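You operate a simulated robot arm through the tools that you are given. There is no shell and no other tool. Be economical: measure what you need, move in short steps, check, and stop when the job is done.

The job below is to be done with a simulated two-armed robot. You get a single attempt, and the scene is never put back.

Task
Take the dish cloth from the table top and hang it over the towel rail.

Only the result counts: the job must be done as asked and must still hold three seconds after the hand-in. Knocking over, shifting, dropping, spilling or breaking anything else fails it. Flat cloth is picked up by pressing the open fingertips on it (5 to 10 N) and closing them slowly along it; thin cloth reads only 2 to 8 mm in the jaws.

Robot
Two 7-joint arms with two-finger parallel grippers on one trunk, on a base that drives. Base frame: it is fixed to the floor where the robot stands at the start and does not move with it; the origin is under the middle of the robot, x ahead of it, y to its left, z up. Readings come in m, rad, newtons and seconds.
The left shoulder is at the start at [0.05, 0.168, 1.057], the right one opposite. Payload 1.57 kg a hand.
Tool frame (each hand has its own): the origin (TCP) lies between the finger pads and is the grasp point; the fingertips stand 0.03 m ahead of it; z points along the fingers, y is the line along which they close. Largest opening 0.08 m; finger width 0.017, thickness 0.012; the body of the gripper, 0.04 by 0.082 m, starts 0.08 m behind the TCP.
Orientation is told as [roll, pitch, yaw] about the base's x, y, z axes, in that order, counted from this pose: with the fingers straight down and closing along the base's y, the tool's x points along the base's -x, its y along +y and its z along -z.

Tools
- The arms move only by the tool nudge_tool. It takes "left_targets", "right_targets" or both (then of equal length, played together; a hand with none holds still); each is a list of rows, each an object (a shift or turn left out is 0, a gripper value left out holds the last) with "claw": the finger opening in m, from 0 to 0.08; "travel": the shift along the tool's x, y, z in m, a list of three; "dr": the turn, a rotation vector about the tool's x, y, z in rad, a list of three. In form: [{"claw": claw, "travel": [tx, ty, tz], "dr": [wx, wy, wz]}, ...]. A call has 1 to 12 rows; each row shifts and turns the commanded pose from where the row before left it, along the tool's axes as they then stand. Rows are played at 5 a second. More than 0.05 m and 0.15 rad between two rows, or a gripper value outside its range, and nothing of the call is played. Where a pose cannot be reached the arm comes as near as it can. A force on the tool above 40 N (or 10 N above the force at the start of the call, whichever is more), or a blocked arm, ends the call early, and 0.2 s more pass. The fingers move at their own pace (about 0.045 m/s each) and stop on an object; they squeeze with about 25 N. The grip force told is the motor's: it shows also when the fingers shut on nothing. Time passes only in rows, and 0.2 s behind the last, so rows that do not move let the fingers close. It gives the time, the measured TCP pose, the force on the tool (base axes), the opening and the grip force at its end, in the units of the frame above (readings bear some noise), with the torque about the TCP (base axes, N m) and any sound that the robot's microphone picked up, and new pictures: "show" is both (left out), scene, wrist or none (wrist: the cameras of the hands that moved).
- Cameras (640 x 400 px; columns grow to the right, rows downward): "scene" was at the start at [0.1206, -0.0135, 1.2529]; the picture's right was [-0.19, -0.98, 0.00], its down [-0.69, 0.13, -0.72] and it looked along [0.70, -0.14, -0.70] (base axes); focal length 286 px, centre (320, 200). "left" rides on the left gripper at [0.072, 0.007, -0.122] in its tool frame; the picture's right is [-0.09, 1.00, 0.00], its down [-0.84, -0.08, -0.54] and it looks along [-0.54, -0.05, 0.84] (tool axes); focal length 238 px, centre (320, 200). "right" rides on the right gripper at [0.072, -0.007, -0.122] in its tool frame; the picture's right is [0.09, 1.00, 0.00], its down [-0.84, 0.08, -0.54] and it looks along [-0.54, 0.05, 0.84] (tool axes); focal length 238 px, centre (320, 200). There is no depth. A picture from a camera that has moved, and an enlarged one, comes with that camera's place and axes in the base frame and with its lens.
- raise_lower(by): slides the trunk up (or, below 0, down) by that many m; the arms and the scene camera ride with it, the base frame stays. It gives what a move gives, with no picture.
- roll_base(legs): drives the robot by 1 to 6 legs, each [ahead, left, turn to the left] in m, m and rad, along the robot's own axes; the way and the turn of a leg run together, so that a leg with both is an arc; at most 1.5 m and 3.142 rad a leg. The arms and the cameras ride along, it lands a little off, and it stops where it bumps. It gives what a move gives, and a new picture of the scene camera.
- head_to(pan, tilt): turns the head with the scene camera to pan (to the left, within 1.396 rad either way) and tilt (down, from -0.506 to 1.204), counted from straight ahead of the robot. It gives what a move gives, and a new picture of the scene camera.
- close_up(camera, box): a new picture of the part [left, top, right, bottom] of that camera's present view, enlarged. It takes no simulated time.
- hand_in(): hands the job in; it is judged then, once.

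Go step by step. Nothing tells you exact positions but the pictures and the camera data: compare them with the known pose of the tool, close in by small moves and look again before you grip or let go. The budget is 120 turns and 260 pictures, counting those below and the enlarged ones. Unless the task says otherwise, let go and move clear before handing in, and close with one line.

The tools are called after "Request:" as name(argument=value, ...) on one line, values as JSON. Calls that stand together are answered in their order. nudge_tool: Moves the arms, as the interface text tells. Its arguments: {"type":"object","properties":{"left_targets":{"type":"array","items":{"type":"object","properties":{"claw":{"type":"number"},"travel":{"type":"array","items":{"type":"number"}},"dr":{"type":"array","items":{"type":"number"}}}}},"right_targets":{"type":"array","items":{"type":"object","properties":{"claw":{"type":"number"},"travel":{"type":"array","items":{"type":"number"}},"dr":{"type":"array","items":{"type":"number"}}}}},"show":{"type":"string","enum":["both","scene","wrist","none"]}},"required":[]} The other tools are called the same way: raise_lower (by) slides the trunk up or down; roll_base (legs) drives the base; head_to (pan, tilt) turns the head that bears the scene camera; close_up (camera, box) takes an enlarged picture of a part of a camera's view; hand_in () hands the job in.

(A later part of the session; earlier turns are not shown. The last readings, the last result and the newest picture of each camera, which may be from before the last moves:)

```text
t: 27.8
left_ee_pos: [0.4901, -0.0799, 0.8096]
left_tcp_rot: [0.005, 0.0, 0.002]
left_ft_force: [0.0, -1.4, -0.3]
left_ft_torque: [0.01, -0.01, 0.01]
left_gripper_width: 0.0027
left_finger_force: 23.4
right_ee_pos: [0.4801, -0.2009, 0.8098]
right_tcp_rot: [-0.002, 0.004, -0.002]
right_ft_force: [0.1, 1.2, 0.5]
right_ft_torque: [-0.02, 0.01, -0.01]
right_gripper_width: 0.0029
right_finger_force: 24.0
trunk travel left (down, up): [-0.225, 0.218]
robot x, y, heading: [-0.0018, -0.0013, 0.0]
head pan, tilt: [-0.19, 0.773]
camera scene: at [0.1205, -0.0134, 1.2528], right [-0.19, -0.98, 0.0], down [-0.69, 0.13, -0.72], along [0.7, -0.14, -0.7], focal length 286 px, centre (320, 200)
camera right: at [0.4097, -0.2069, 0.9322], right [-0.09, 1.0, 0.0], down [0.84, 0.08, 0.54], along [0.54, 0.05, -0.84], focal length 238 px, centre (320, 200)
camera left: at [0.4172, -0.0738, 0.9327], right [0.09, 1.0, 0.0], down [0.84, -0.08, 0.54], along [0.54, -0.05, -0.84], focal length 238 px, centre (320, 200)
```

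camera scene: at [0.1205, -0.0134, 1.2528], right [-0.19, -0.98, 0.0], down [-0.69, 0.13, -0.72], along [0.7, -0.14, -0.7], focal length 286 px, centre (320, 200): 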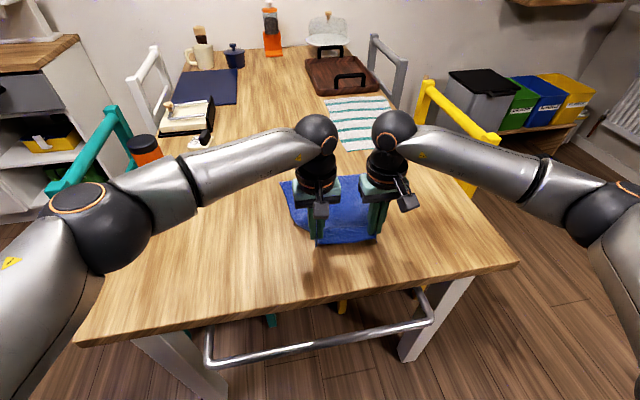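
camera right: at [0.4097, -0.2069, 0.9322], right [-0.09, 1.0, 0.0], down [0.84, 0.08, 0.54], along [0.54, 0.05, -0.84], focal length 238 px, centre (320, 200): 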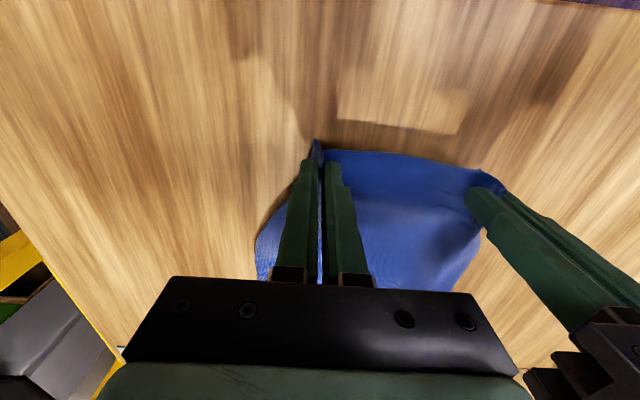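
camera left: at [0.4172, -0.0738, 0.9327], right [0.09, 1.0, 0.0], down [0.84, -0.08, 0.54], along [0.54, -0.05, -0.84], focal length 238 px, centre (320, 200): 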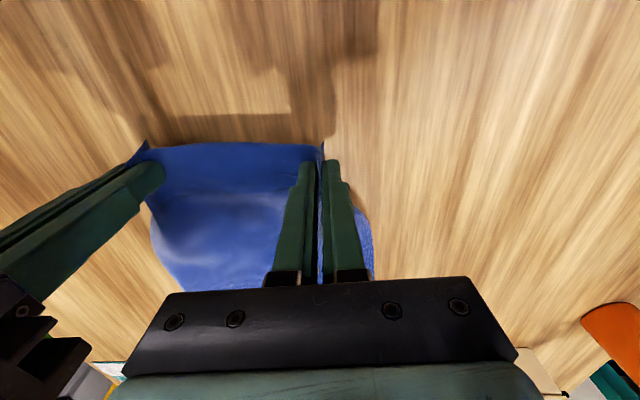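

The cloth is held firmly at both ends. I lift it, moving back toward the rail and a little left to centre on it.

Request:
nudge_tool(left_targets=[{"travel": [0.008, 0.006, -0.026]}, {"travel": [0.008, 0.006, -0.026]}, {"travel": [0.008, 0.006, -0.026]}, {"travel": [0.008, 0.006, -0.026]}, {"travel": [0.008, 0.006, -0.026]}, {"travel": [0.008, 0.006, -0.026]}, {"travel": [0.008, 0.006, -0.026]}, {"travel": [0.008, 0.006, -0.026]}, {}, {}], right_targets=[{"travel": [0.007, 0.006, -0.026]}, {"travel": [0.007, 0.006, -0.026]}, {"travel": [0.007, 0.006, -0.026]}, {"travel": [0.007, 0.006, -0.026]}, {"travel": [0.007, 0.006, -0.026]}, {"travel": [0.007, 0.006, -0.026]}, {"travel": [0.007, 0.006, -0.026]}, {"travel": [0.007, 0.006, -0.026]}, {}, {}])

```text
t: 30.0
left_ee_pos: [0.4219, -0.0329, 1.0197]
left_tcp_rot: [0.0, -0.001, -0.001]
left_ft_force: [0.4, -0.2, -0.1]
left_ft_torque: [0.0, 0.0, -0.07]
left_gripper_width: 0.0029
left_finger_force: 23.7
right_ee_pos: [0.4252, -0.1507, 1.0175]
right_tcp_rot: [0.001, 0.002, 0.002]
right_ft_force: [-0.8, 0.5, -1.0]
right_ft_torque: [0.02, 0.04, -0.03]
right_gripper_width: 0.0028
right_finger_force: 23.8
trunk travel left (down, up): [-0.225, 0.218]
robot x, y, heading: [-0.0045, -0.0005, 0.001]
head pan, tilt: [-0.19, 0.773]
camera scene: at [0.1206, -0.0135, 1.2529], right [-0.19, -0.98, 0.0], down [-0.69, 0.13, -0.72], along [0.7, -0.14, -0.7], focal length 286 px, centre (320, 200)
camera right: at [0.355, -0.157, 1.1409], right [-0.09, 1.0, 0.0], down [0.84, 0.08, 0.54], along [0.54, 0.05, -0.84], focal length 238 px, centre (320, 200)
camera left: at [0.3499, -0.0253, 1.1417], right [0.09, 1.0, 0.0], down [0.84, -0.08, 0.54], along [0.54, -0.05, -0.84], focal length 238 px, centre (320, 200)
```

scene: 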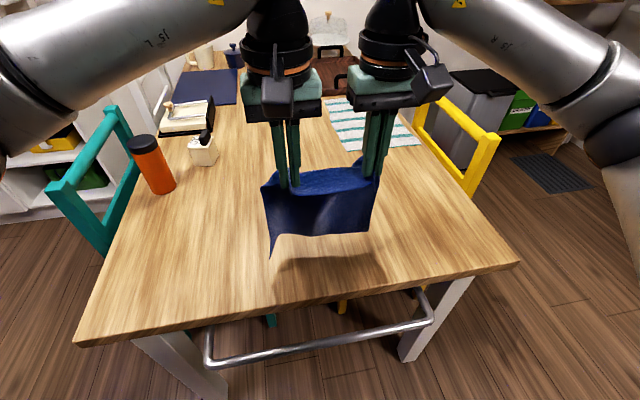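
right: 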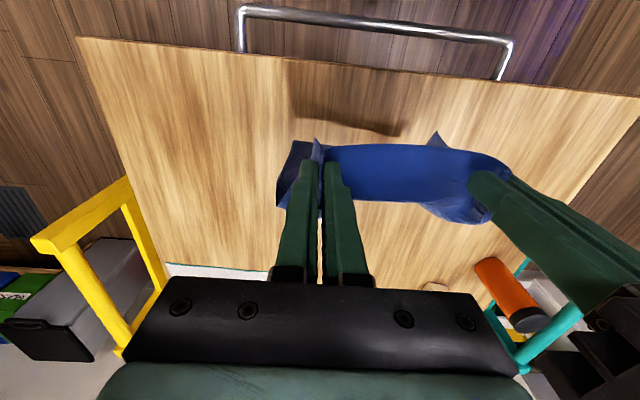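
left: 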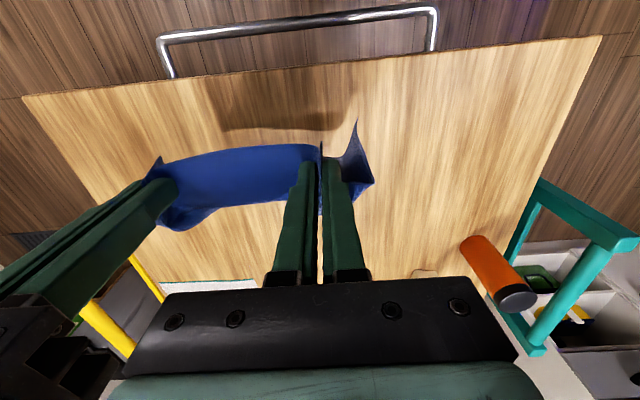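

The cloth hangs free. I take it slowly to above the gap (x ≈ 0.36), let it settle, and look.

Request:
nudge_tool(left_targets=[{"travel": [0.009, 0.003, 0]}, {"travel": [0.009, 0.003, 0]}, {"travel": [0.009, 0.003, 0]}, {"travel": [0.009, 0.003, 0]}, {"travel": [0.009, 0.003, 0]}, {"travel": [0.009, 0.003, 0]}, {"travel": [0.006, 0.0, 0]}, {}, {}, {}, {}], right_targets=[{"travel": [0.009, 0.003, 0]}, {"travel": [0.009, 0.003, 0]}, {"travel": [0.009, 0.003, 0]}, {"travel": [0.009, 0.003, 0]}, {"travel": [0.009, 0.003, 0]}, {"travel": [0.009, 0.003, 0]}, {"travel": [0.009, 0.0, 0]}, {}, {}, {}, {}])

```text
t: 32.4
left_ee_pos: [0.3647, -0.0158, 1.0185]
left_tcp_rot: [0.0, 0.0, 0.0]
left_ft_force: [-0.2, 0.1, -0.1]
left_ft_torque: [-0.01, -0.01, -0.03]
left_gripper_width: 0.0026
left_finger_force: 23.7
right_ee_pos: [0.3634, -0.1353, 1.0196]
right_tcp_rot: [0.0, 0.001, 0.002]
right_ft_force: [-1.0, 0.5, -0.4]
right_ft_torque: [0.01, 0.01, 0.01]
right_gripper_width: 0.0026
right_finger_force: 23.9
trunk travel left (down, up): [-0.225, 0.218]
robot x, y, heading: [0.0042, 0.0014, 0.003]
head pan, tilt: [-0.19, 0.773]
camera scene: at [0.1206, -0.0135, 1.2529], right [-0.19, -0.98, 0.0], down [-0.69, 0.13, -0.72], along [0.7, -0.14, -0.7], focal length 286 px, centre (320, 200)
camera right: at [0.292, -0.1413, 1.1408], right [-0.09, 1.0, 0.0], down [0.84, 0.08, 0.54], along [0.54, 0.05, -0.84], focal length 238 px, centre (320, 200)
camera left: at [0.2927, -0.009, 1.1402], right [0.09, 1.0, 0.0], down [0.84, -0.08, 0.54], along [0.54, -0.05, -0.84], focal length 238 px, centre (320, 200)
```

scene: 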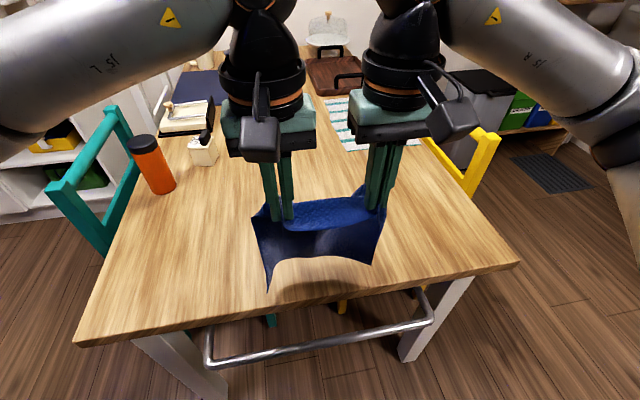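
right: 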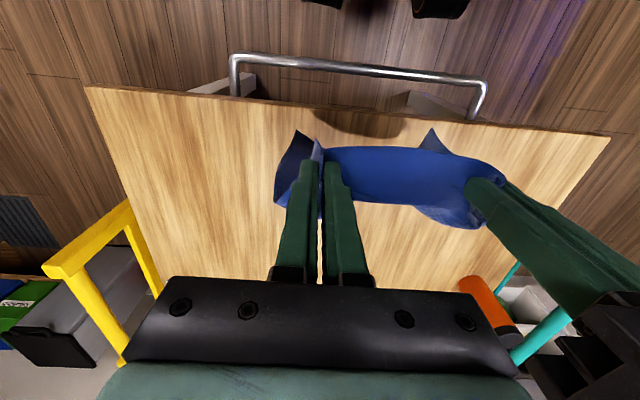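
left: 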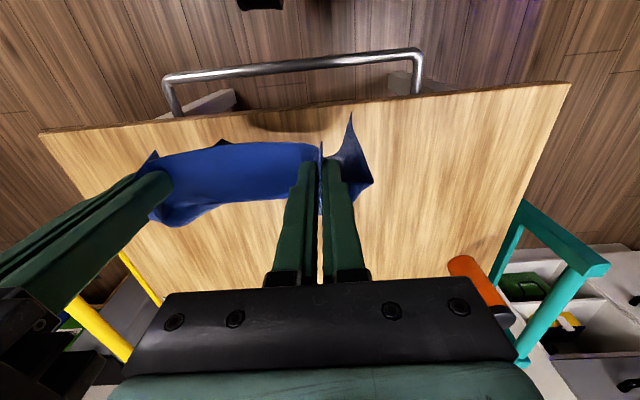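

The bottom edge hangs at about x 0.37–0.40, z 0.77–0.80, a little ahead of the hands. I move the hands 3.5 cm back so the bottom comes over the gap (x 0.33–0.37), lower 4 cm, and check.

Request:
nudge_tool(left_targets=[{"travel": [0.007, 0, 0.0]}, {"travel": [0.007, 0, 0]}, {"travel": [0.007, 0, 0]}, {"travel": [0.007, 0, 0]}, {"travel": [0.007, 0, 0]}, {}, {}, {}, {}, {}, {}], right_targets=[{"travel": [0.007, 0, 0.0]}, {"travel": [0.007, 0, 0]}, {"travel": [0.007, 0, 0]}, {"travel": [0.007, 0, 0]}, {"travel": [0.007, 0, 0]}, {}, {}, {}, {}, {}, {}])

```text
t: 34.8
left_ee_pos: [0.3281, -0.0156, 1.0186]
left_tcp_rot: [0.0, 0.001, -0.001]
left_ft_force: [0.0, 0.3, -0.4]
left_ft_torque: [0.03, 0.02, -0.01]
left_gripper_width: 0.0026
left_finger_force: 24.1
right_ee_pos: [0.3266, -0.1361, 1.0192]
right_tcp_rot: [0.001, 0.003, 0.003]
right_ft_force: [0.2, -0.4, 0.1]
right_ft_torque: [-0.02, 0.01, 0.01]
right_gripper_width: 0.0028
right_finger_force: 24.1
trunk travel left (down, up): [-0.225, 0.218]
robot x, y, heading: [0.0037, -0.001, -0.002]
head pan, tilt: [-0.19, 0.773]
camera scene: at [0.1206, -0.0135, 1.2529], right [-0.19, -0.98, 0.0], down [-0.69, 0.13, -0.72], along [0.7, -0.14, -0.7], focal length 286 px, centre (320, 200)
camera right: at [0.2563, -0.1414, 1.1409], right [-0.09, 1.0, 0.0], down [0.84, 0.08, 0.54], along [0.54, 0.05, -0.84], focal length 238 px, centre (320, 200)
camera left: at [0.2568, -0.0095, 1.1403], right [0.09, 1.0, 0.0], down [0.84, -0.08, 0.54], along [0.54, -0.05, -0.84], focal length 238 px, centre (320, 200)
```

scene: 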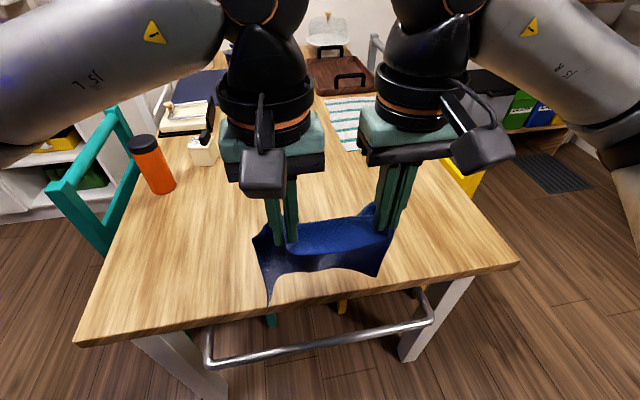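
right: 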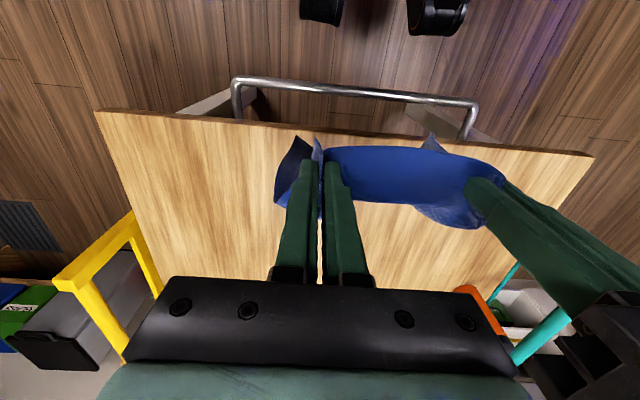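
left: 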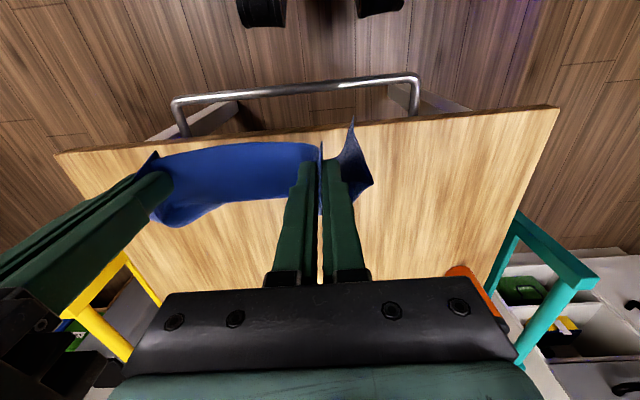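

Request:
nudge_tool(left_targets=[{"travel": [0, 0, 0.012]}, {"travel": [0, 0, 0.012]}, {"travel": [0, 0, 0.012]}, {}, {}, {}], right_targets=[{"travel": [0, 0, 0.012]}, {"travel": [0, 0, 0.012]}, {"travel": [0, 0, 0.012]}, {}, {}, {}])

Request:
close_up(camera="scene", box=[180, 190, 460, 380])

```text
t: 36.2
left_ee_pos: [0.3298, -0.0143, 0.981]
left_tcp_rot: [0.0, -0.002, 0.001]
left_ft_force: [0.2, -1.2, -0.1]
left_ft_torque: [-0.04, -0.01, -0.02]
left_gripper_width: 0.0027
left_finger_force: 23.6
right_ee_pos: [0.3263, -0.1338, 0.9826]
right_tcp_rot: [0.003, 0.002, 0.002]
right_ft_force: [0.6, 0.5, 0.1]
right_ft_torque: [0.03, -0.01, 0.02]
right_gripper_width: 0.0025
right_finger_force: 23.8
trunk travel left (down, up): [-0.225, 0.218]
robot x, y, heading: [-0.0006, -0.001, 0.004]
head pan, tilt: [-0.19, 0.773]
camera scene: at [0.1206, -0.0135, 1.2529], right [-0.19, -0.98, 0.0], down [-0.69, 0.13, -0.72], along [0.7, -0.14, -0.7], focal length 286 px, centre (320, 200)
camera right: at [0.2561, -0.1415, 1.1046], right [-0.09, 1.0, 0.0], down [0.84, 0.08, 0.54], along [0.54, 0.05, -0.84], focal length 238 px, centre (320, 200)
camera left: at [0.2567, -0.0084, 1.1037], right [0.09, 1.0, 0.0], down [0.84, -0.08, 0.54], along [0.54, -0.05, -0.84], focal length 238 px, centre (320, 200)
```

scene: 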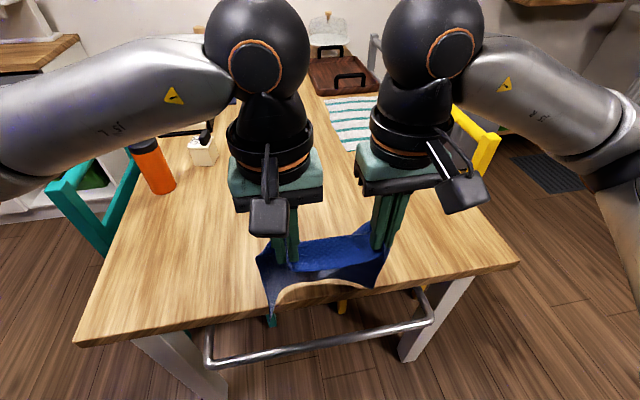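
right: 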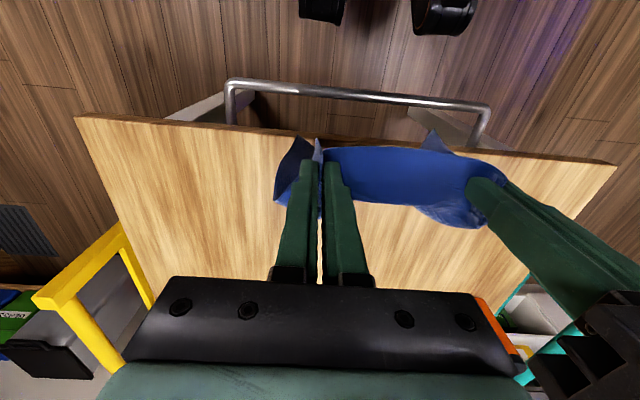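
left: 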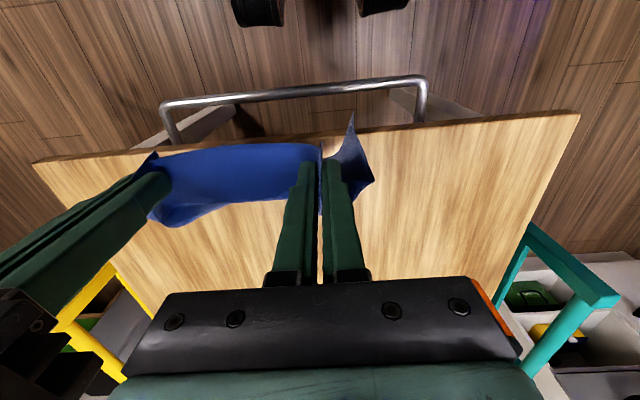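

```text
2.11 times, centred on (320, 285) of scene
camera zoom: at [0.1206, -0.0135, 1.2529], right [-0.19, -0.98, 0.0], down [-0.69, 0.13, -0.72], along [0.7, -0.14, -0.7], focal length 603 px, centre (320, 21)
```

zoom: 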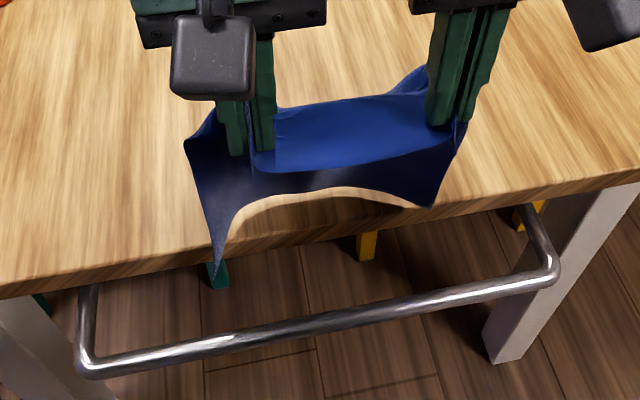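

The cloth is stiff enough to bow, so threading it straight down is risky. Instead I'll set its far edge on the table and pull the near edge back over the rail, so the far edge slips off into the gap behind the rail. First up and forward.

Request:
nudge_tool(left_targets=[{"travel": [0, 0, -0.02]}, {"travel": [-0.02, 0, -0.01]}, {"travel": [-0.02, 0, 0]}, {"travel": [-0.02, 0, 0]}, {"travel": [-0.02, 0, 0]}, {"travel": [-0.02, 0, 0]}, {}, {}, {}, {"travel": [0, 0, 0.02]}, {"travel": [0, 0, 0.02]}, {"travel": [0.01, 0, 0.02]}], right_targets=[{"travel": [0, 0, -0.02]}, {"travel": [-0.02, 0, -0.01]}, {"travel": [-0.02, 0, 0]}, {"travel": [-0.02, 0, 0]}, {"travel": [-0.02, 0, 0]}, {"travel": [-0.02, 0, 0]}, {}, {}, {}, {"travel": [0, 0, 0.02]}, {"travel": [0, 0, 0.02]}, {"travel": [0.01, 0, 0.02]}])

```text
t: 38.8
left_ee_pos: [0.4202, -0.0153, 0.9532]
left_tcp_rot: [-0.001, 0.001, 0.0]
left_ft_force: [0.1, 0.5, -0.6]
left_ft_torque: [-0.02, -0.03, -0.02]
left_gripper_width: 0.0029
left_finger_force: 23.9
right_ee_pos: [0.4149, -0.1334, 0.9501]
right_tcp_rot: [0.002, 0.002, 0.002]
right_ft_force: [0.6, 0.5, -0.2]
right_ft_torque: [-0.01, -0.06, 0.02]
right_gripper_width: 0.0027
right_finger_force: 24.4
trunk travel left (down, up): [-0.225, 0.218]
robot x, y, heading: [0.0025, -0.0017, 0.002]
head pan, tilt: [-0.19, 0.773]
camera scene: at [0.1206, -0.0135, 1.253], right [-0.19, -0.98, 0.0], down [-0.69, 0.13, -0.72], along [0.7, -0.14, -0.7], focal length 286 px, centre (320, 200)
camera right: at [0.3454, -0.1409, 1.0734], right [-0.09, 1.0, 0.0], down [0.84, 0.08, 0.54], along [0.54, 0.05, -0.84], focal length 238 px, centre (320, 200)
camera left: at [0.3476, -0.0092, 1.0751], right [0.09, 1.0, 0.0], down [0.84, -0.08, 0.54], along [0.54, -0.05, -0.84], focal length 238 px, centre (320, 200)
```

scene: 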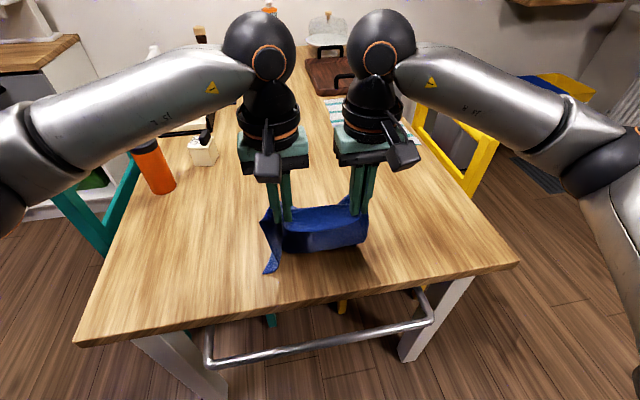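
right: 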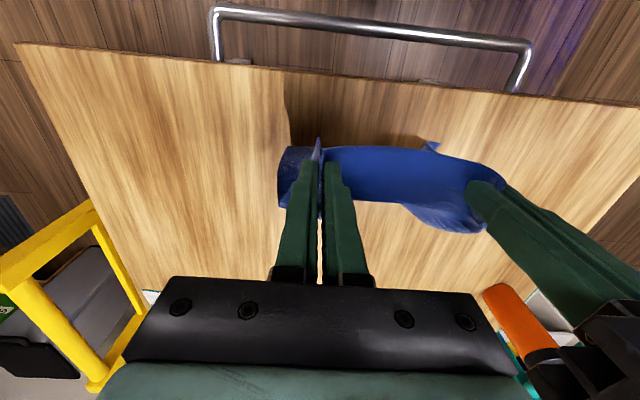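
left: 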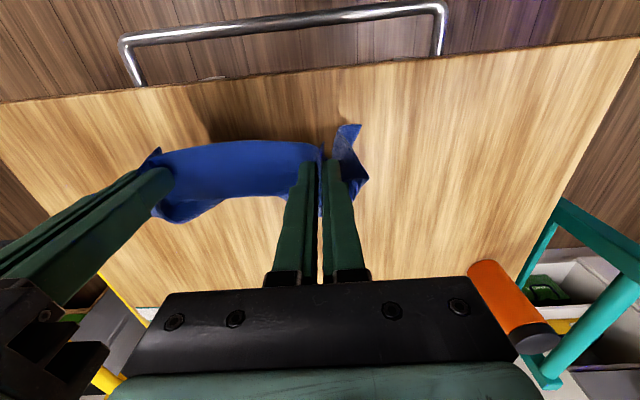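

The lower edge now touches the table. I pull back and down so the cloth stretches over the table edge toward the rail.

Request:
nudge_tool(left_targets=[{"travel": [0.015, 0, 0.012]}, {"travel": [0.015, 0, 0.012]}, {"travel": [0.015, 0, 0.012]}, {"travel": [0.015, 0, 0.01]}, {"travel": [0.015, 0, 0.01]}, {"travel": [0.015, 0, 0.01]}, {"travel": [0.015, 0, 0.005]}, {"travel": [0.015, 0, 0.005]}], right_targets=[{"travel": [0.0145, 0, 0.012]}, {"travel": [0.0145, 0, 0.012]}, {"travel": [0.0145, 0, 0.012]}, {"travel": [0.0145, 0, 0.01]}, {"travel": [0.0145, 0, 0.01]}, {"travel": [0.0145, 0, 0.01]}, {"travel": [0.0145, 0, 0.005]}, {"travel": [0.0145, 0, 0.005]}])

Request:
close_up(camera="scene", box=[180, 190, 460, 380])

```text
t: 40.6
left_ee_pos: [0.2991, -0.0142, 0.875]
left_tcp_rot: [0.0, 0.001, 0.0]
left_ft_force: [-0.1, -0.9, 0.3]
left_ft_torque: [0.02, 0.02, 0.02]
left_gripper_width: 0.0031
left_finger_force: 24.1
right_ee_pos: [0.3001, -0.1332, 0.8768]
right_tcp_rot: [0.002, 0.004, 0.001]
right_ft_force: [-0.2, 0.4, -0.2]
right_ft_torque: [0.01, 0.03, -0.02]
right_gripper_width: 0.0027
right_finger_force: 24.1
trunk travel left (down, up): [-0.225, 0.218]
robot x, y, heading: [-0.0004, 0.0028, -0.002]
head pan, tilt: [-0.19, 0.773]
camera scene: at [0.1205, -0.0135, 1.2529], right [-0.19, -0.98, 0.0], down [-0.69, 0.13, -0.72], along [0.7, -0.14, -0.7], focal length 286 px, centre (320, 200)
camera right: at [0.2294, -0.1401, 0.9985], right [-0.09, 1.0, 0.0], down [0.84, 0.08, 0.54], along [0.54, 0.05, -0.84], focal length 238 px, centre (320, 200)
camera left: at [0.2267, -0.0087, 0.9976], right [0.09, 1.0, 0.0], down [0.84, -0.08, 0.54], along [0.54, -0.05, -0.84], focal length 238 px, centre (320, 200)
```

scene: 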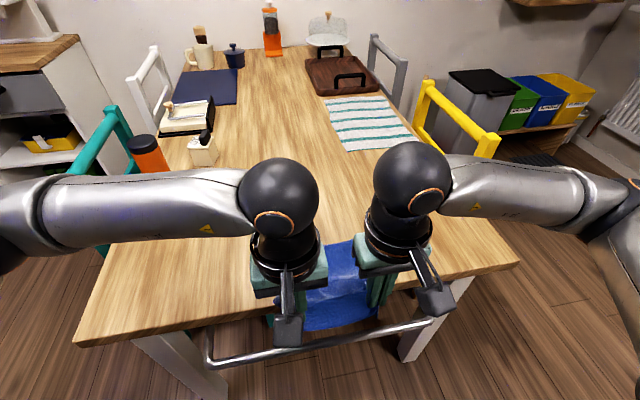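
right: 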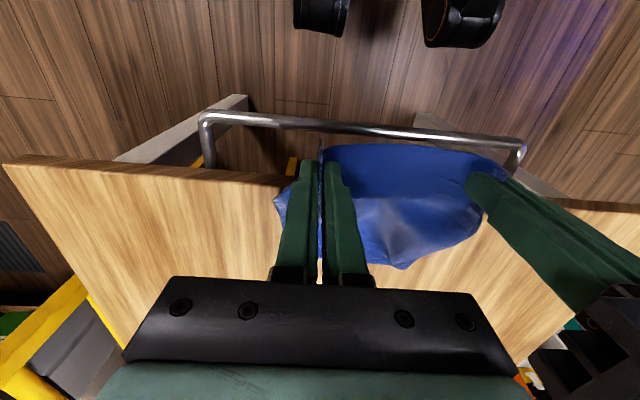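
left: 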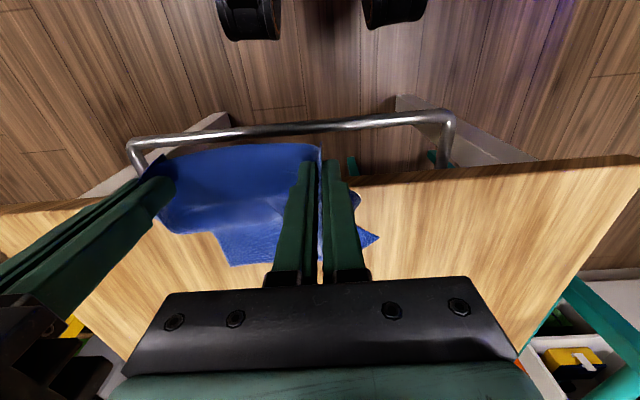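

```text
2.11 times, centred on (320, 285) of scene
camera zoom: at [0.1205, -0.0135, 1.2529], right [-0.19, -0.98, 0.0], down [-0.69, 0.13, -0.72], along [0.7, -0.14, -0.7], focal length 603 px, centre (320, 21)
```

zoom: 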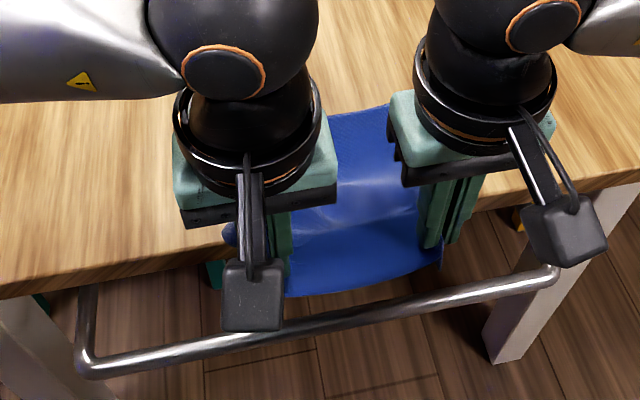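

The far edge lies on the table at x ≈ 0.48 with the near edge just above the rail. I pull farther back past the rail and lower.

Request:
nudge_tool(left_targets=[{"travel": [0.015, 0, 0.005]}, {"travel": [0.015, 0, 0.01]}, {"travel": [0.01, 0, 0.015]}, {"travel": [0, 0, 0.015]}, {"travel": [0, 0, 0.015]}, {"travel": [0, 0, 0.015]}, {"travel": [0, 0, 0.015]}, {}], right_targets=[{"travel": [0.015, 0, 0.005]}, {"travel": [0.015, 0, 0.01]}, {"travel": [0.01, 0, 0.015]}, {"travel": [0, 0, 0.015]}, {"travel": [0, 0, 0.015]}, {"travel": [0, 0, 0.015]}, {"travel": [0, 0, 0.015]}, {}])

Request:
close_up(camera="scene", box=[180, 190, 460, 400])

```text
t: 42.4
left_ee_pos: [0.2581, -0.0153, 0.7865]
left_tcp_rot: [0.0, 0.002, -0.001]
left_ft_force: [-0.2, 0.1, -0.4]
left_ft_torque: [-0.02, 0.0, 0.0]
left_gripper_width: 0.0028
left_finger_force: 24.1
right_ee_pos: [0.2592, -0.1337, 0.7857]
right_tcp_rot: [0.001, 0.003, 0.002]
right_ft_force: [0.2, -0.8, -0.2]
right_ft_torque: [0.0, 0.0, -0.05]
right_gripper_width: 0.0027
right_finger_force: 24.0
trunk travel left (down, up): [-0.225, 0.218]
robot x, y, heading: [0.0022, 0.001, 0.007]
head pan, tilt: [-0.19, 0.773]
camera scene: at [0.1206, -0.0135, 1.2529], right [-0.19, -0.98, 0.0], down [-0.69, 0.13, -0.72], along [0.7, -0.14, -0.7], focal length 286 px, centre (320, 200)
camera right: at [0.1896, -0.1403, 0.9079], right [-0.09, 1.0, 0.0], down [0.84, 0.08, 0.54], along [0.54, 0.05, -0.84], focal length 238 px, centre (320, 200)
camera left: at [0.1863, -0.0083, 0.908], right [0.09, 1.0, 0.0], down [0.84, -0.08, 0.54], along [0.54, -0.05, -0.84], focal length 238 px, centre (320, 200)
```

scene: 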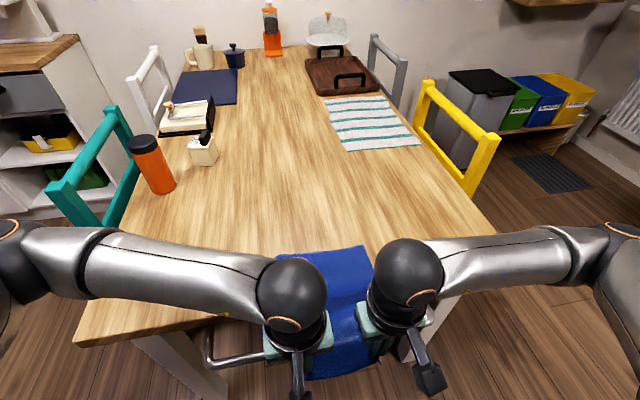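
right: 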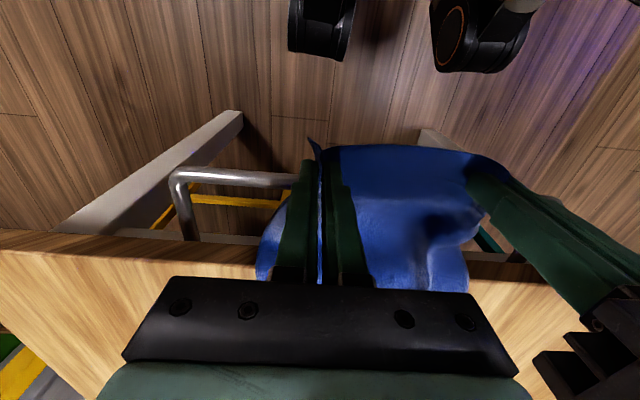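
left: 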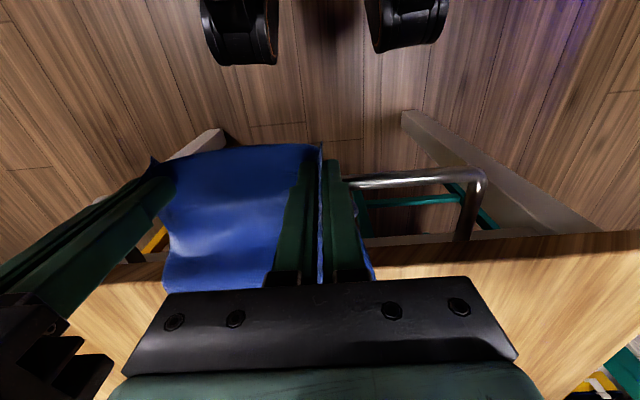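

```text
1.90 times, centred on (320, 295) of scene
camera zoom: at [0.1206, -0.0135, 1.2529], right [-0.19, -0.98, 0.0], down [-0.69, 0.13, -0.72], along [0.7, -0.14, -0.7], focal length 546 px, centre (320, 19)
```

zoom: 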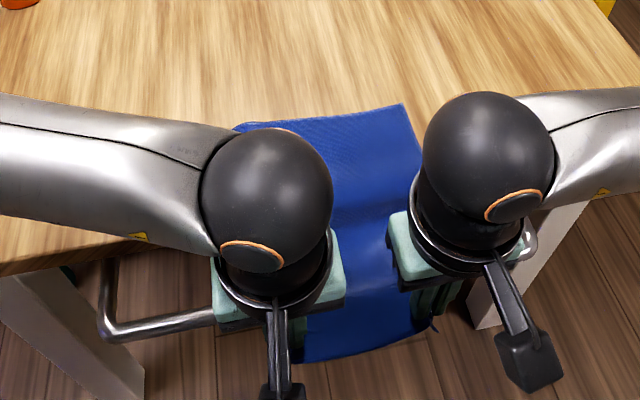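

Good: the cloth runs from the table over the rail to the hands. I keep lowering in front of the rail, which draws the far edge toward the table edge.

Request:
nudge_tool(left_targets=[{"travel": [0, 0, 0.015]}, {"travel": [0, 0, 0.015]}, {"travel": [0, 0, 0.015]}, {"travel": [0, 0, 0.015]}, {}], right_targets=[{"travel": [0, 0, 0.015]}, {"travel": [0, 0, 0.015]}, {"travel": [0, 0, 0.015]}, {"travel": [0, 0, 0.015]}, {}])

Request:
close_up(camera="scene", box=[180, 190, 460, 400])

```text
t: 43.6
left_ee_pos: [0.2593, -0.0146, 0.7258]
left_tcp_rot: [0.0, -0.001, -0.003]
left_ft_force: [-0.2, 0.4, 0.3]
left_ft_torque: [0.01, -0.01, 0.0]
left_gripper_width: 0.0027
left_finger_force: 23.7
right_ee_pos: [0.2601, -0.1347, 0.7272]
right_tcp_rot: [0.001, 0.001, 0.001]
right_ft_force: [0.2, 1.2, 0.2]
right_ft_torque: [-0.04, -0.03, 0.0]
right_gripper_width: 0.0028
right_finger_force: 24.6
trunk travel left (down, up): [-0.225, 0.218]
robot x, y, heading: [0.0016, 0.0005, -0.001]
head pan, tilt: [-0.19, 0.773]
camera scene: at [0.1206, -0.0135, 1.2529], right [-0.19, -0.98, 0.0], down [-0.69, 0.13, -0.72], along [0.7, -0.14, -0.7], focal length 286 px, centre (320, 200)
camera right: at [0.1895, -0.1409, 0.8489], right [-0.09, 1.0, 0.0], down [0.84, 0.08, 0.54], along [0.54, 0.05, -0.84], focal length 238 px, centre (320, 200)
camera left: at [0.1867, -0.0084, 0.8478], right [0.09, 1.0, 0.0], down [0.84, -0.08, 0.54], along [0.54, -0.05, -0.84], focal length 238 px, centre (320, 200)
```

scene: 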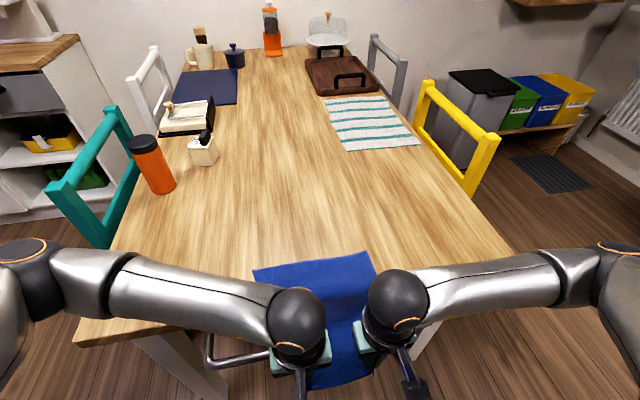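
right: 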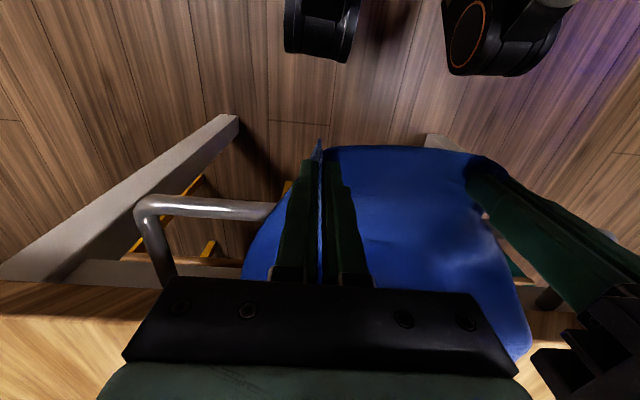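
left: 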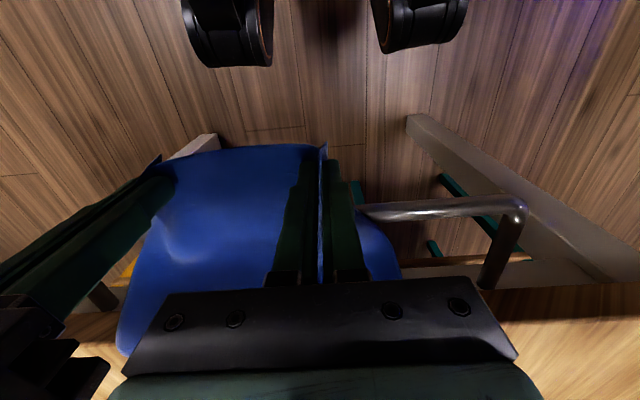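

```text
1.90 times, centred on (320, 295) of scene
camera zoom: at [0.1206, -0.0135, 1.2529], right [-0.19, -0.98, 0.0], down [-0.69, 0.13, -0.72], along [0.7, -0.14, -0.7], focal length 546 px, centre (320, 19)
```

zoom: 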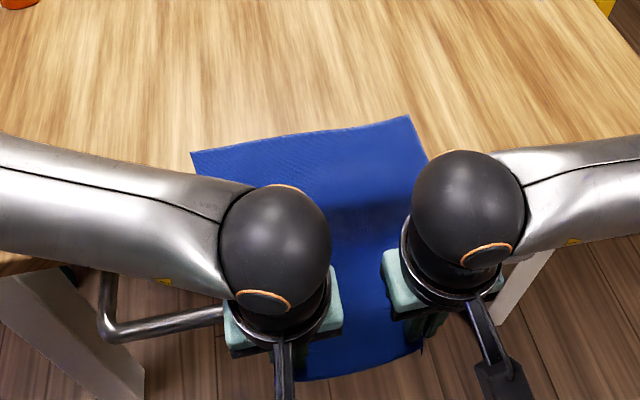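

The far edge is at x ≈ 0.45 on the table; about 8 cm more pull will free it. I lower further.

Request:
nudge_tool(left_targets=[{"travel": [0, 0, 0.015]}, {"travel": [0, 0, 0.015]}, {"travel": [0, 0, 0.015]}, {"travel": [0, 0, 0.015]}, {}], right_targets=[{"travel": [0, 0, 0.015]}, {"travel": [0, 0, 0.015]}, {"travel": [0, 0, 0.015]}, {"travel": [0, 0, 0.015]}, {}])

Request:
close_up(camera="scene", box=[180, 190, 460, 400])

```text
t: 44.8
left_ee_pos: [0.2584, -0.0148, 0.6647]
left_tcp_rot: [-0.001, 0.0, 0.0]
left_ft_force: [-0.2, 0.3, -0.1]
left_ft_torque: [0.02, 0.03, 0.0]
left_gripper_width: 0.0027
left_finger_force: 24.0
right_ee_pos: [0.2612, -0.1329, 0.6675]
right_tcp_rot: [0.001, 0.002, 0.003]
right_ft_force: [0.0, 0.2, 0.1]
right_ft_torque: [-0.01, -0.04, -0.01]
right_gripper_width: 0.0024
right_finger_force: 23.4
trunk travel left (down, up): [-0.225, 0.218]
robot x, y, heading: [0.0014, -0.0031, -0.001]
head pan, tilt: [-0.19, 0.773]
camera scene: at [0.1206, -0.0135, 1.2529], right [-0.19, -0.98, 0.0], down [-0.69, 0.13, -0.72], along [0.7, -0.14, -0.7], focal length 286 px, centre (320, 200)
camera right: at [0.1907, -0.1393, 0.7894], right [-0.09, 1.0, 0.0], down [0.84, 0.08, 0.54], along [0.54, 0.05, -0.84], focal length 238 px, centre (320, 200)
camera left: at [0.1862, -0.0085, 0.7866], right [0.09, 1.0, 0.0], down [0.84, -0.08, 0.54], along [0.54, -0.05, -0.84], focal length 238 px, centre (320, 200)
```

scene: 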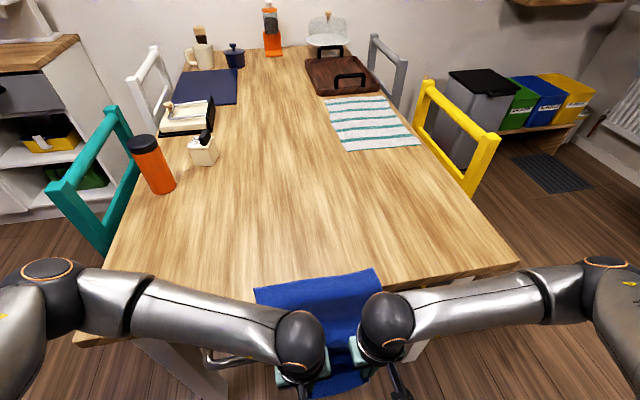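
right: 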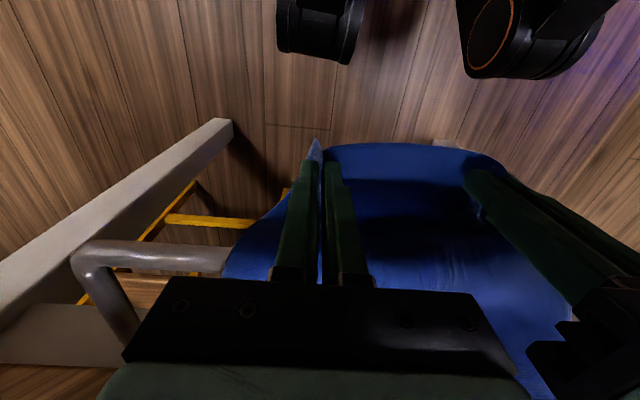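
left: 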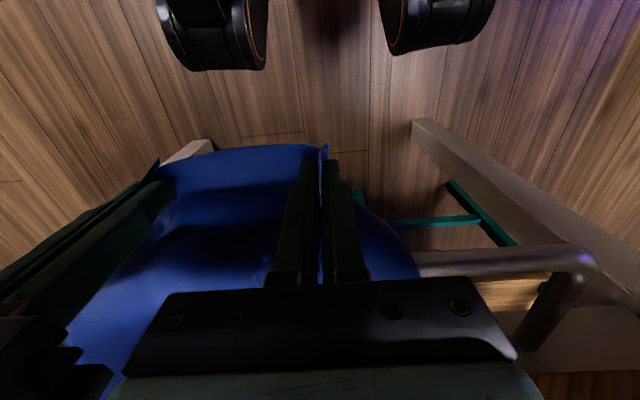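

```text
1.90 times, centred on (320, 295) of scene
camera zoom: at [0.1206, -0.0135, 1.2529], right [-0.19, -0.98, 0.0], down [-0.69, 0.13, -0.72], along [0.7, -0.14, -0.7], focal length 546 px, centre (320, 19)
```

zoom: 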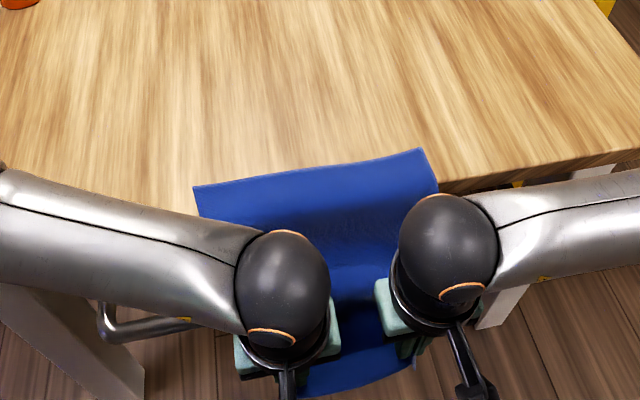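

Four centimetres of cloth remain on the table. I lower 5 cm more so the far edge slips off behind the rail.

Request:
nudge_tool(left_targets=[{"travel": [0, 0, 0.012]}, {"travel": [0, 0, 0.012]}, {"travel": [0, 0, 0.012]}, {"travel": [0, 0, 0.01]}, {}, {}], right_targets=[{"travel": [0, 0, 0.012]}, {"travel": [0, 0, 0.012]}, {"travel": [0, 0, 0.012]}, {"travel": [0, 0, 0.01]}, {}, {}])

Request:
close_up(camera="scene", box=[180, 190, 460, 400])

```text
t: 46.2
left_ee_pos: [0.2592, -0.0155, 0.6208]
left_tcp_rot: [-0.001, -0.001, 0.001]
left_ft_force: [-0.1, 0.5, 0.4]
left_ft_torque: [0.04, -0.01, 0.02]
left_gripper_width: 0.0029
left_finger_force: 24.0
right_ee_pos: [0.2601, -0.134, 0.6221]
right_tcp_rot: [0.003, 0.001, 0.003]
right_ft_force: [-0.1, -1.1, -0.8]
right_ft_torque: [0.03, 0.02, 0.02]
right_gripper_width: 0.0028
right_finger_force: 24.1
trunk travel left (down, up): [-0.225, 0.218]
robot x, y, heading: [0.0018, 0.0011, -0.003]
head pan, tilt: [-0.19, 0.773]
camera scene: at [0.1206, -0.0134, 1.2529], right [-0.19, -0.98, 0.0], down [-0.69, 0.13, -0.72], along [0.7, -0.14, -0.7], focal length 286 px, centre (320, 200)
camera right: at [0.1898, -0.1403, 0.7433], right [-0.09, 1.0, 0.0], down [0.84, 0.08, 0.54], along [0.54, 0.05, -0.84], focal length 238 px, centre (320, 200)
camera left: at [0.1867, -0.009, 0.7427], right [0.09, 1.0, 0.0], down [0.84, -0.08, 0.54], along [0.54, -0.05, -0.84], focal length 238 px, centre (320, 200)
```

scene: 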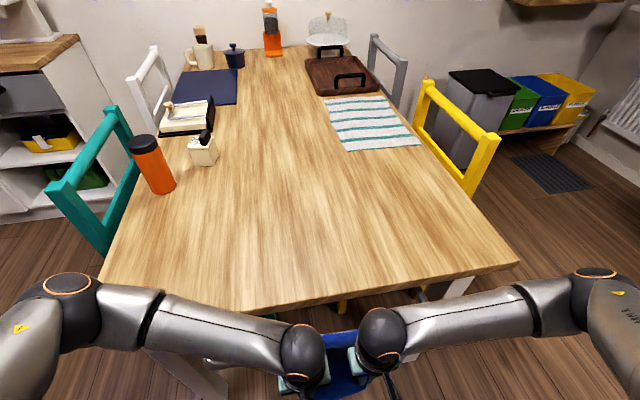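
right: 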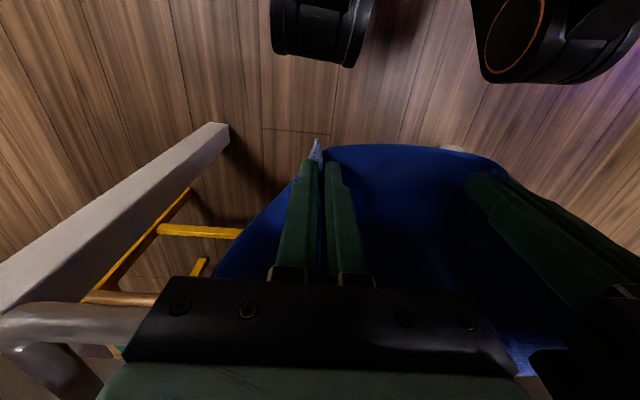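
left: 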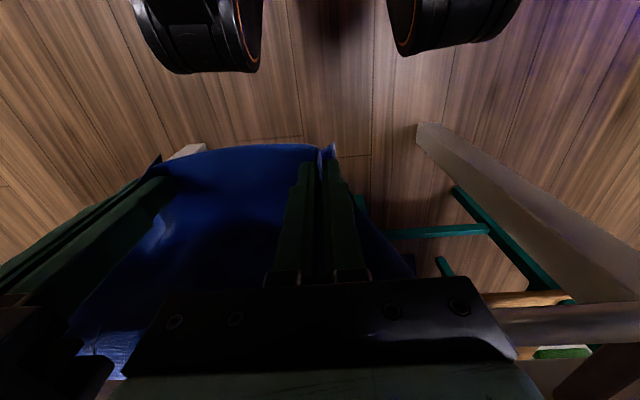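

```text
1.90 times, centred on (320, 295) of scene
camera zoom: at [0.1206, -0.0134, 1.2529], right [-0.19, -0.98, 0.0], down [-0.69, 0.13, -0.72], along [0.7, -0.14, -0.7], focal length 546 px, centre (320, 19)
```

zoom: 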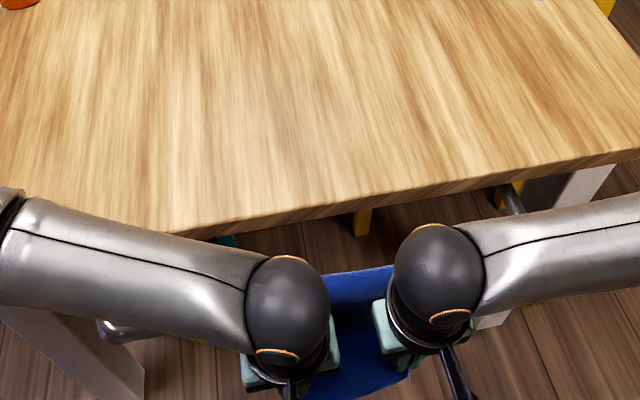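

The far edge slipped off the table. I tilt the head down to see whether it fell behind the rail.

Request:
head_to(pan=-0.19, tilt=1.15)

Request:
close_up(camera="scene", box=[220, 120, 420, 250])

```text
t: 47.0
left_ee_pos: [0.2591, -0.0155, 0.6211]
left_tcp_rot: [0.0, 0.0, 0.001]
left_ft_force: [-0.5, 0.2, 1.1]
left_ft_torque: [0.03, 0.01, 0.01]
left_gripper_width: 0.0025
left_finger_force: 23.5
right_ee_pos: [0.2606, -0.1335, 0.621]
right_tcp_rot: [0.001, 0.0, 0.002]
right_ft_force: [-0.2, -0.2, 0.2]
right_ft_torque: [-0.01, -0.03, 0.02]
right_gripper_width: 0.0025
right_finger_force: 23.7
trunk travel left (down, up): [-0.225, 0.218]
robot x, y, heading: [-0.003, 0.0024, -0.001]
head pan, tilt: [-0.19, 1.15]
camera scene: at [0.0987, -0.0092, 1.2259], right [-0.19, -0.98, 0.0], down [-0.9, 0.17, -0.41], along [0.4, -0.08, -0.91], focal length 286 px, centre (320, 200)
```

scene: 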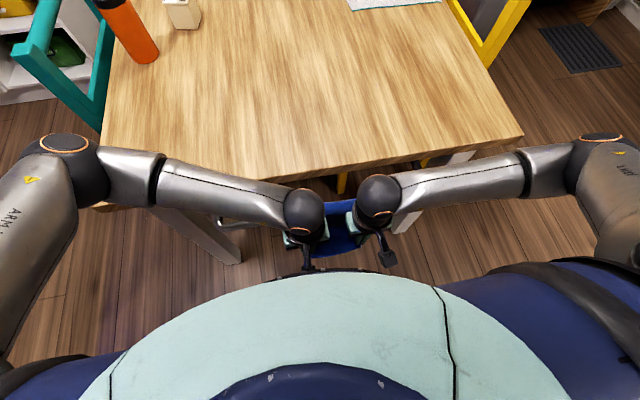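

```text
3.08 times, centred on (320, 185) of scene
camera zoom: at [0.0987, -0.0092, 1.2259], right [-0.19, -0.98, 0.0], down [-0.9, 0.17, -0.41], along [0.4, -0.08, -0.91], focal length 881 px, centre (320, 246)
```

zoom: 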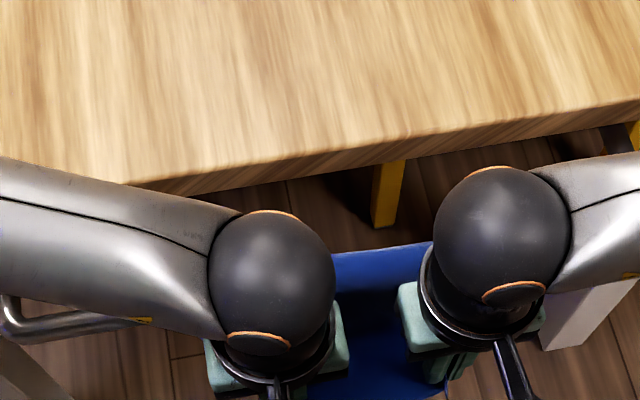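

The back edge disappears behind the rail, and by lengths about 9 cm hangs behind and 11 cm in front, so it's near balance. I open the fingers gently.

Request:
nudge_tool(left_targets=[{"claw": 0.008}, {"claw": 0.016}, {"claw": 0.024}, {"claw": 0.032}, {"claw": 0.04}, {}, {}], right_targets=[{"claw": 0.008}, {"claw": 0.016}, {"claw": 0.024}, {"claw": 0.032}, {"claw": 0.04}, {}, {}])

Request:
close_up(camera="scene", box=[220, 140, 420, 270])

```text
t: 48.6
left_ee_pos: [0.2594, -0.0164, 0.6208]
left_tcp_rot: [0.0, 0.0, 0.0]
left_ft_force: [-0.6, 0.4, -0.7]
left_ft_torque: [0.03, 0.01, 0.03]
left_gripper_width: 0.0401
left_finger_force: 0.1
right_ee_pos: [0.2592, -0.1341, 0.6211]
right_tcp_rot: [0.001, 0.001, 0.002]
right_ft_force: [-0.3, 0.3, -1.1]
right_ft_torque: [-0.03, -0.01, 0.0]
right_gripper_width: 0.0401
right_finger_force: 0.0
trunk travel left (down, up): [-0.225, 0.218]
robot x, y, heading: [-0.0026, -0.0002, -0.006]
head pan, tilt: [-0.19, 1.15]
camera scene: at [0.0987, -0.0092, 1.2259], right [-0.19, -0.98, 0.0], down [-0.9, 0.17, -0.41], along [0.4, -0.08, -0.91], focal length 286 px, centre (320, 200)
camera right: at [0.1898, -0.1403, 0.7434], right [-0.09, 1.0, 0.0], down [0.84, 0.08, 0.54], along [0.54, 0.05, -0.84], focal length 238 px, centre (320, 200)
camera left: at [0.1867, -0.009, 0.7429], right [0.09, 1.0, 0.0], down [0.84, -0.08, 0.54], along [0.54, -0.05, -0.84], focal length 238 px, centre (320, 200)
```

scene: 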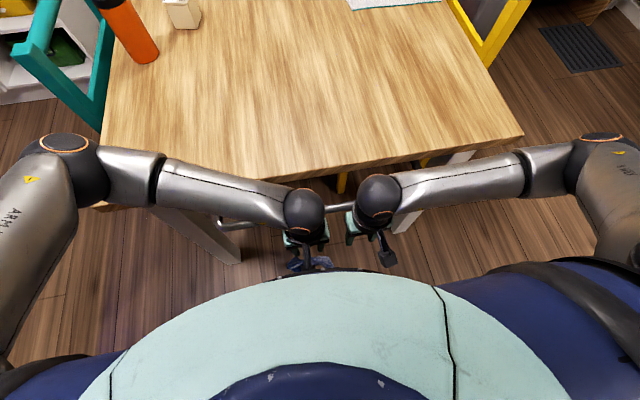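
right: 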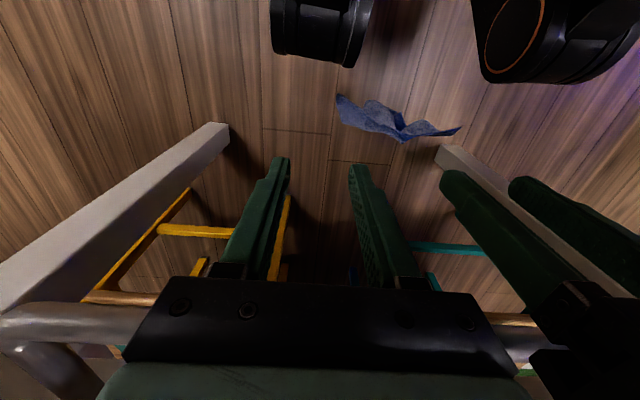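
left: 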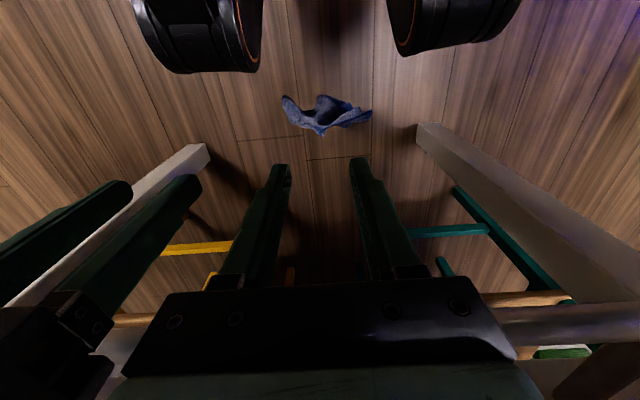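

```text
3.08 times, centred on (320, 205) of scene
camera zoom: at [0.0987, -0.0092, 1.2259], right [-0.19, -0.98, 0.0], down [-0.9, 0.17, -0.41], along [0.4, -0.08, -0.91], focal length 881 px, centre (320, 185)
```

zoom: 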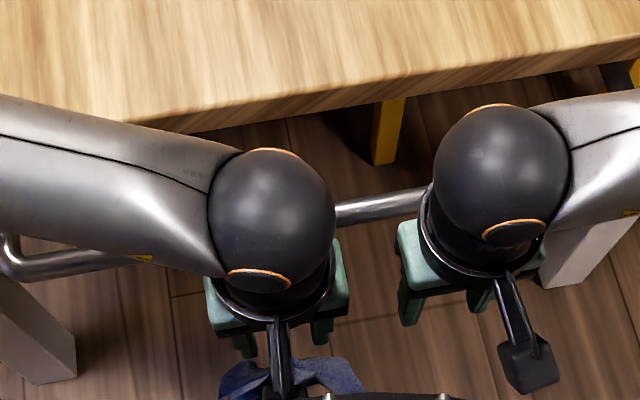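

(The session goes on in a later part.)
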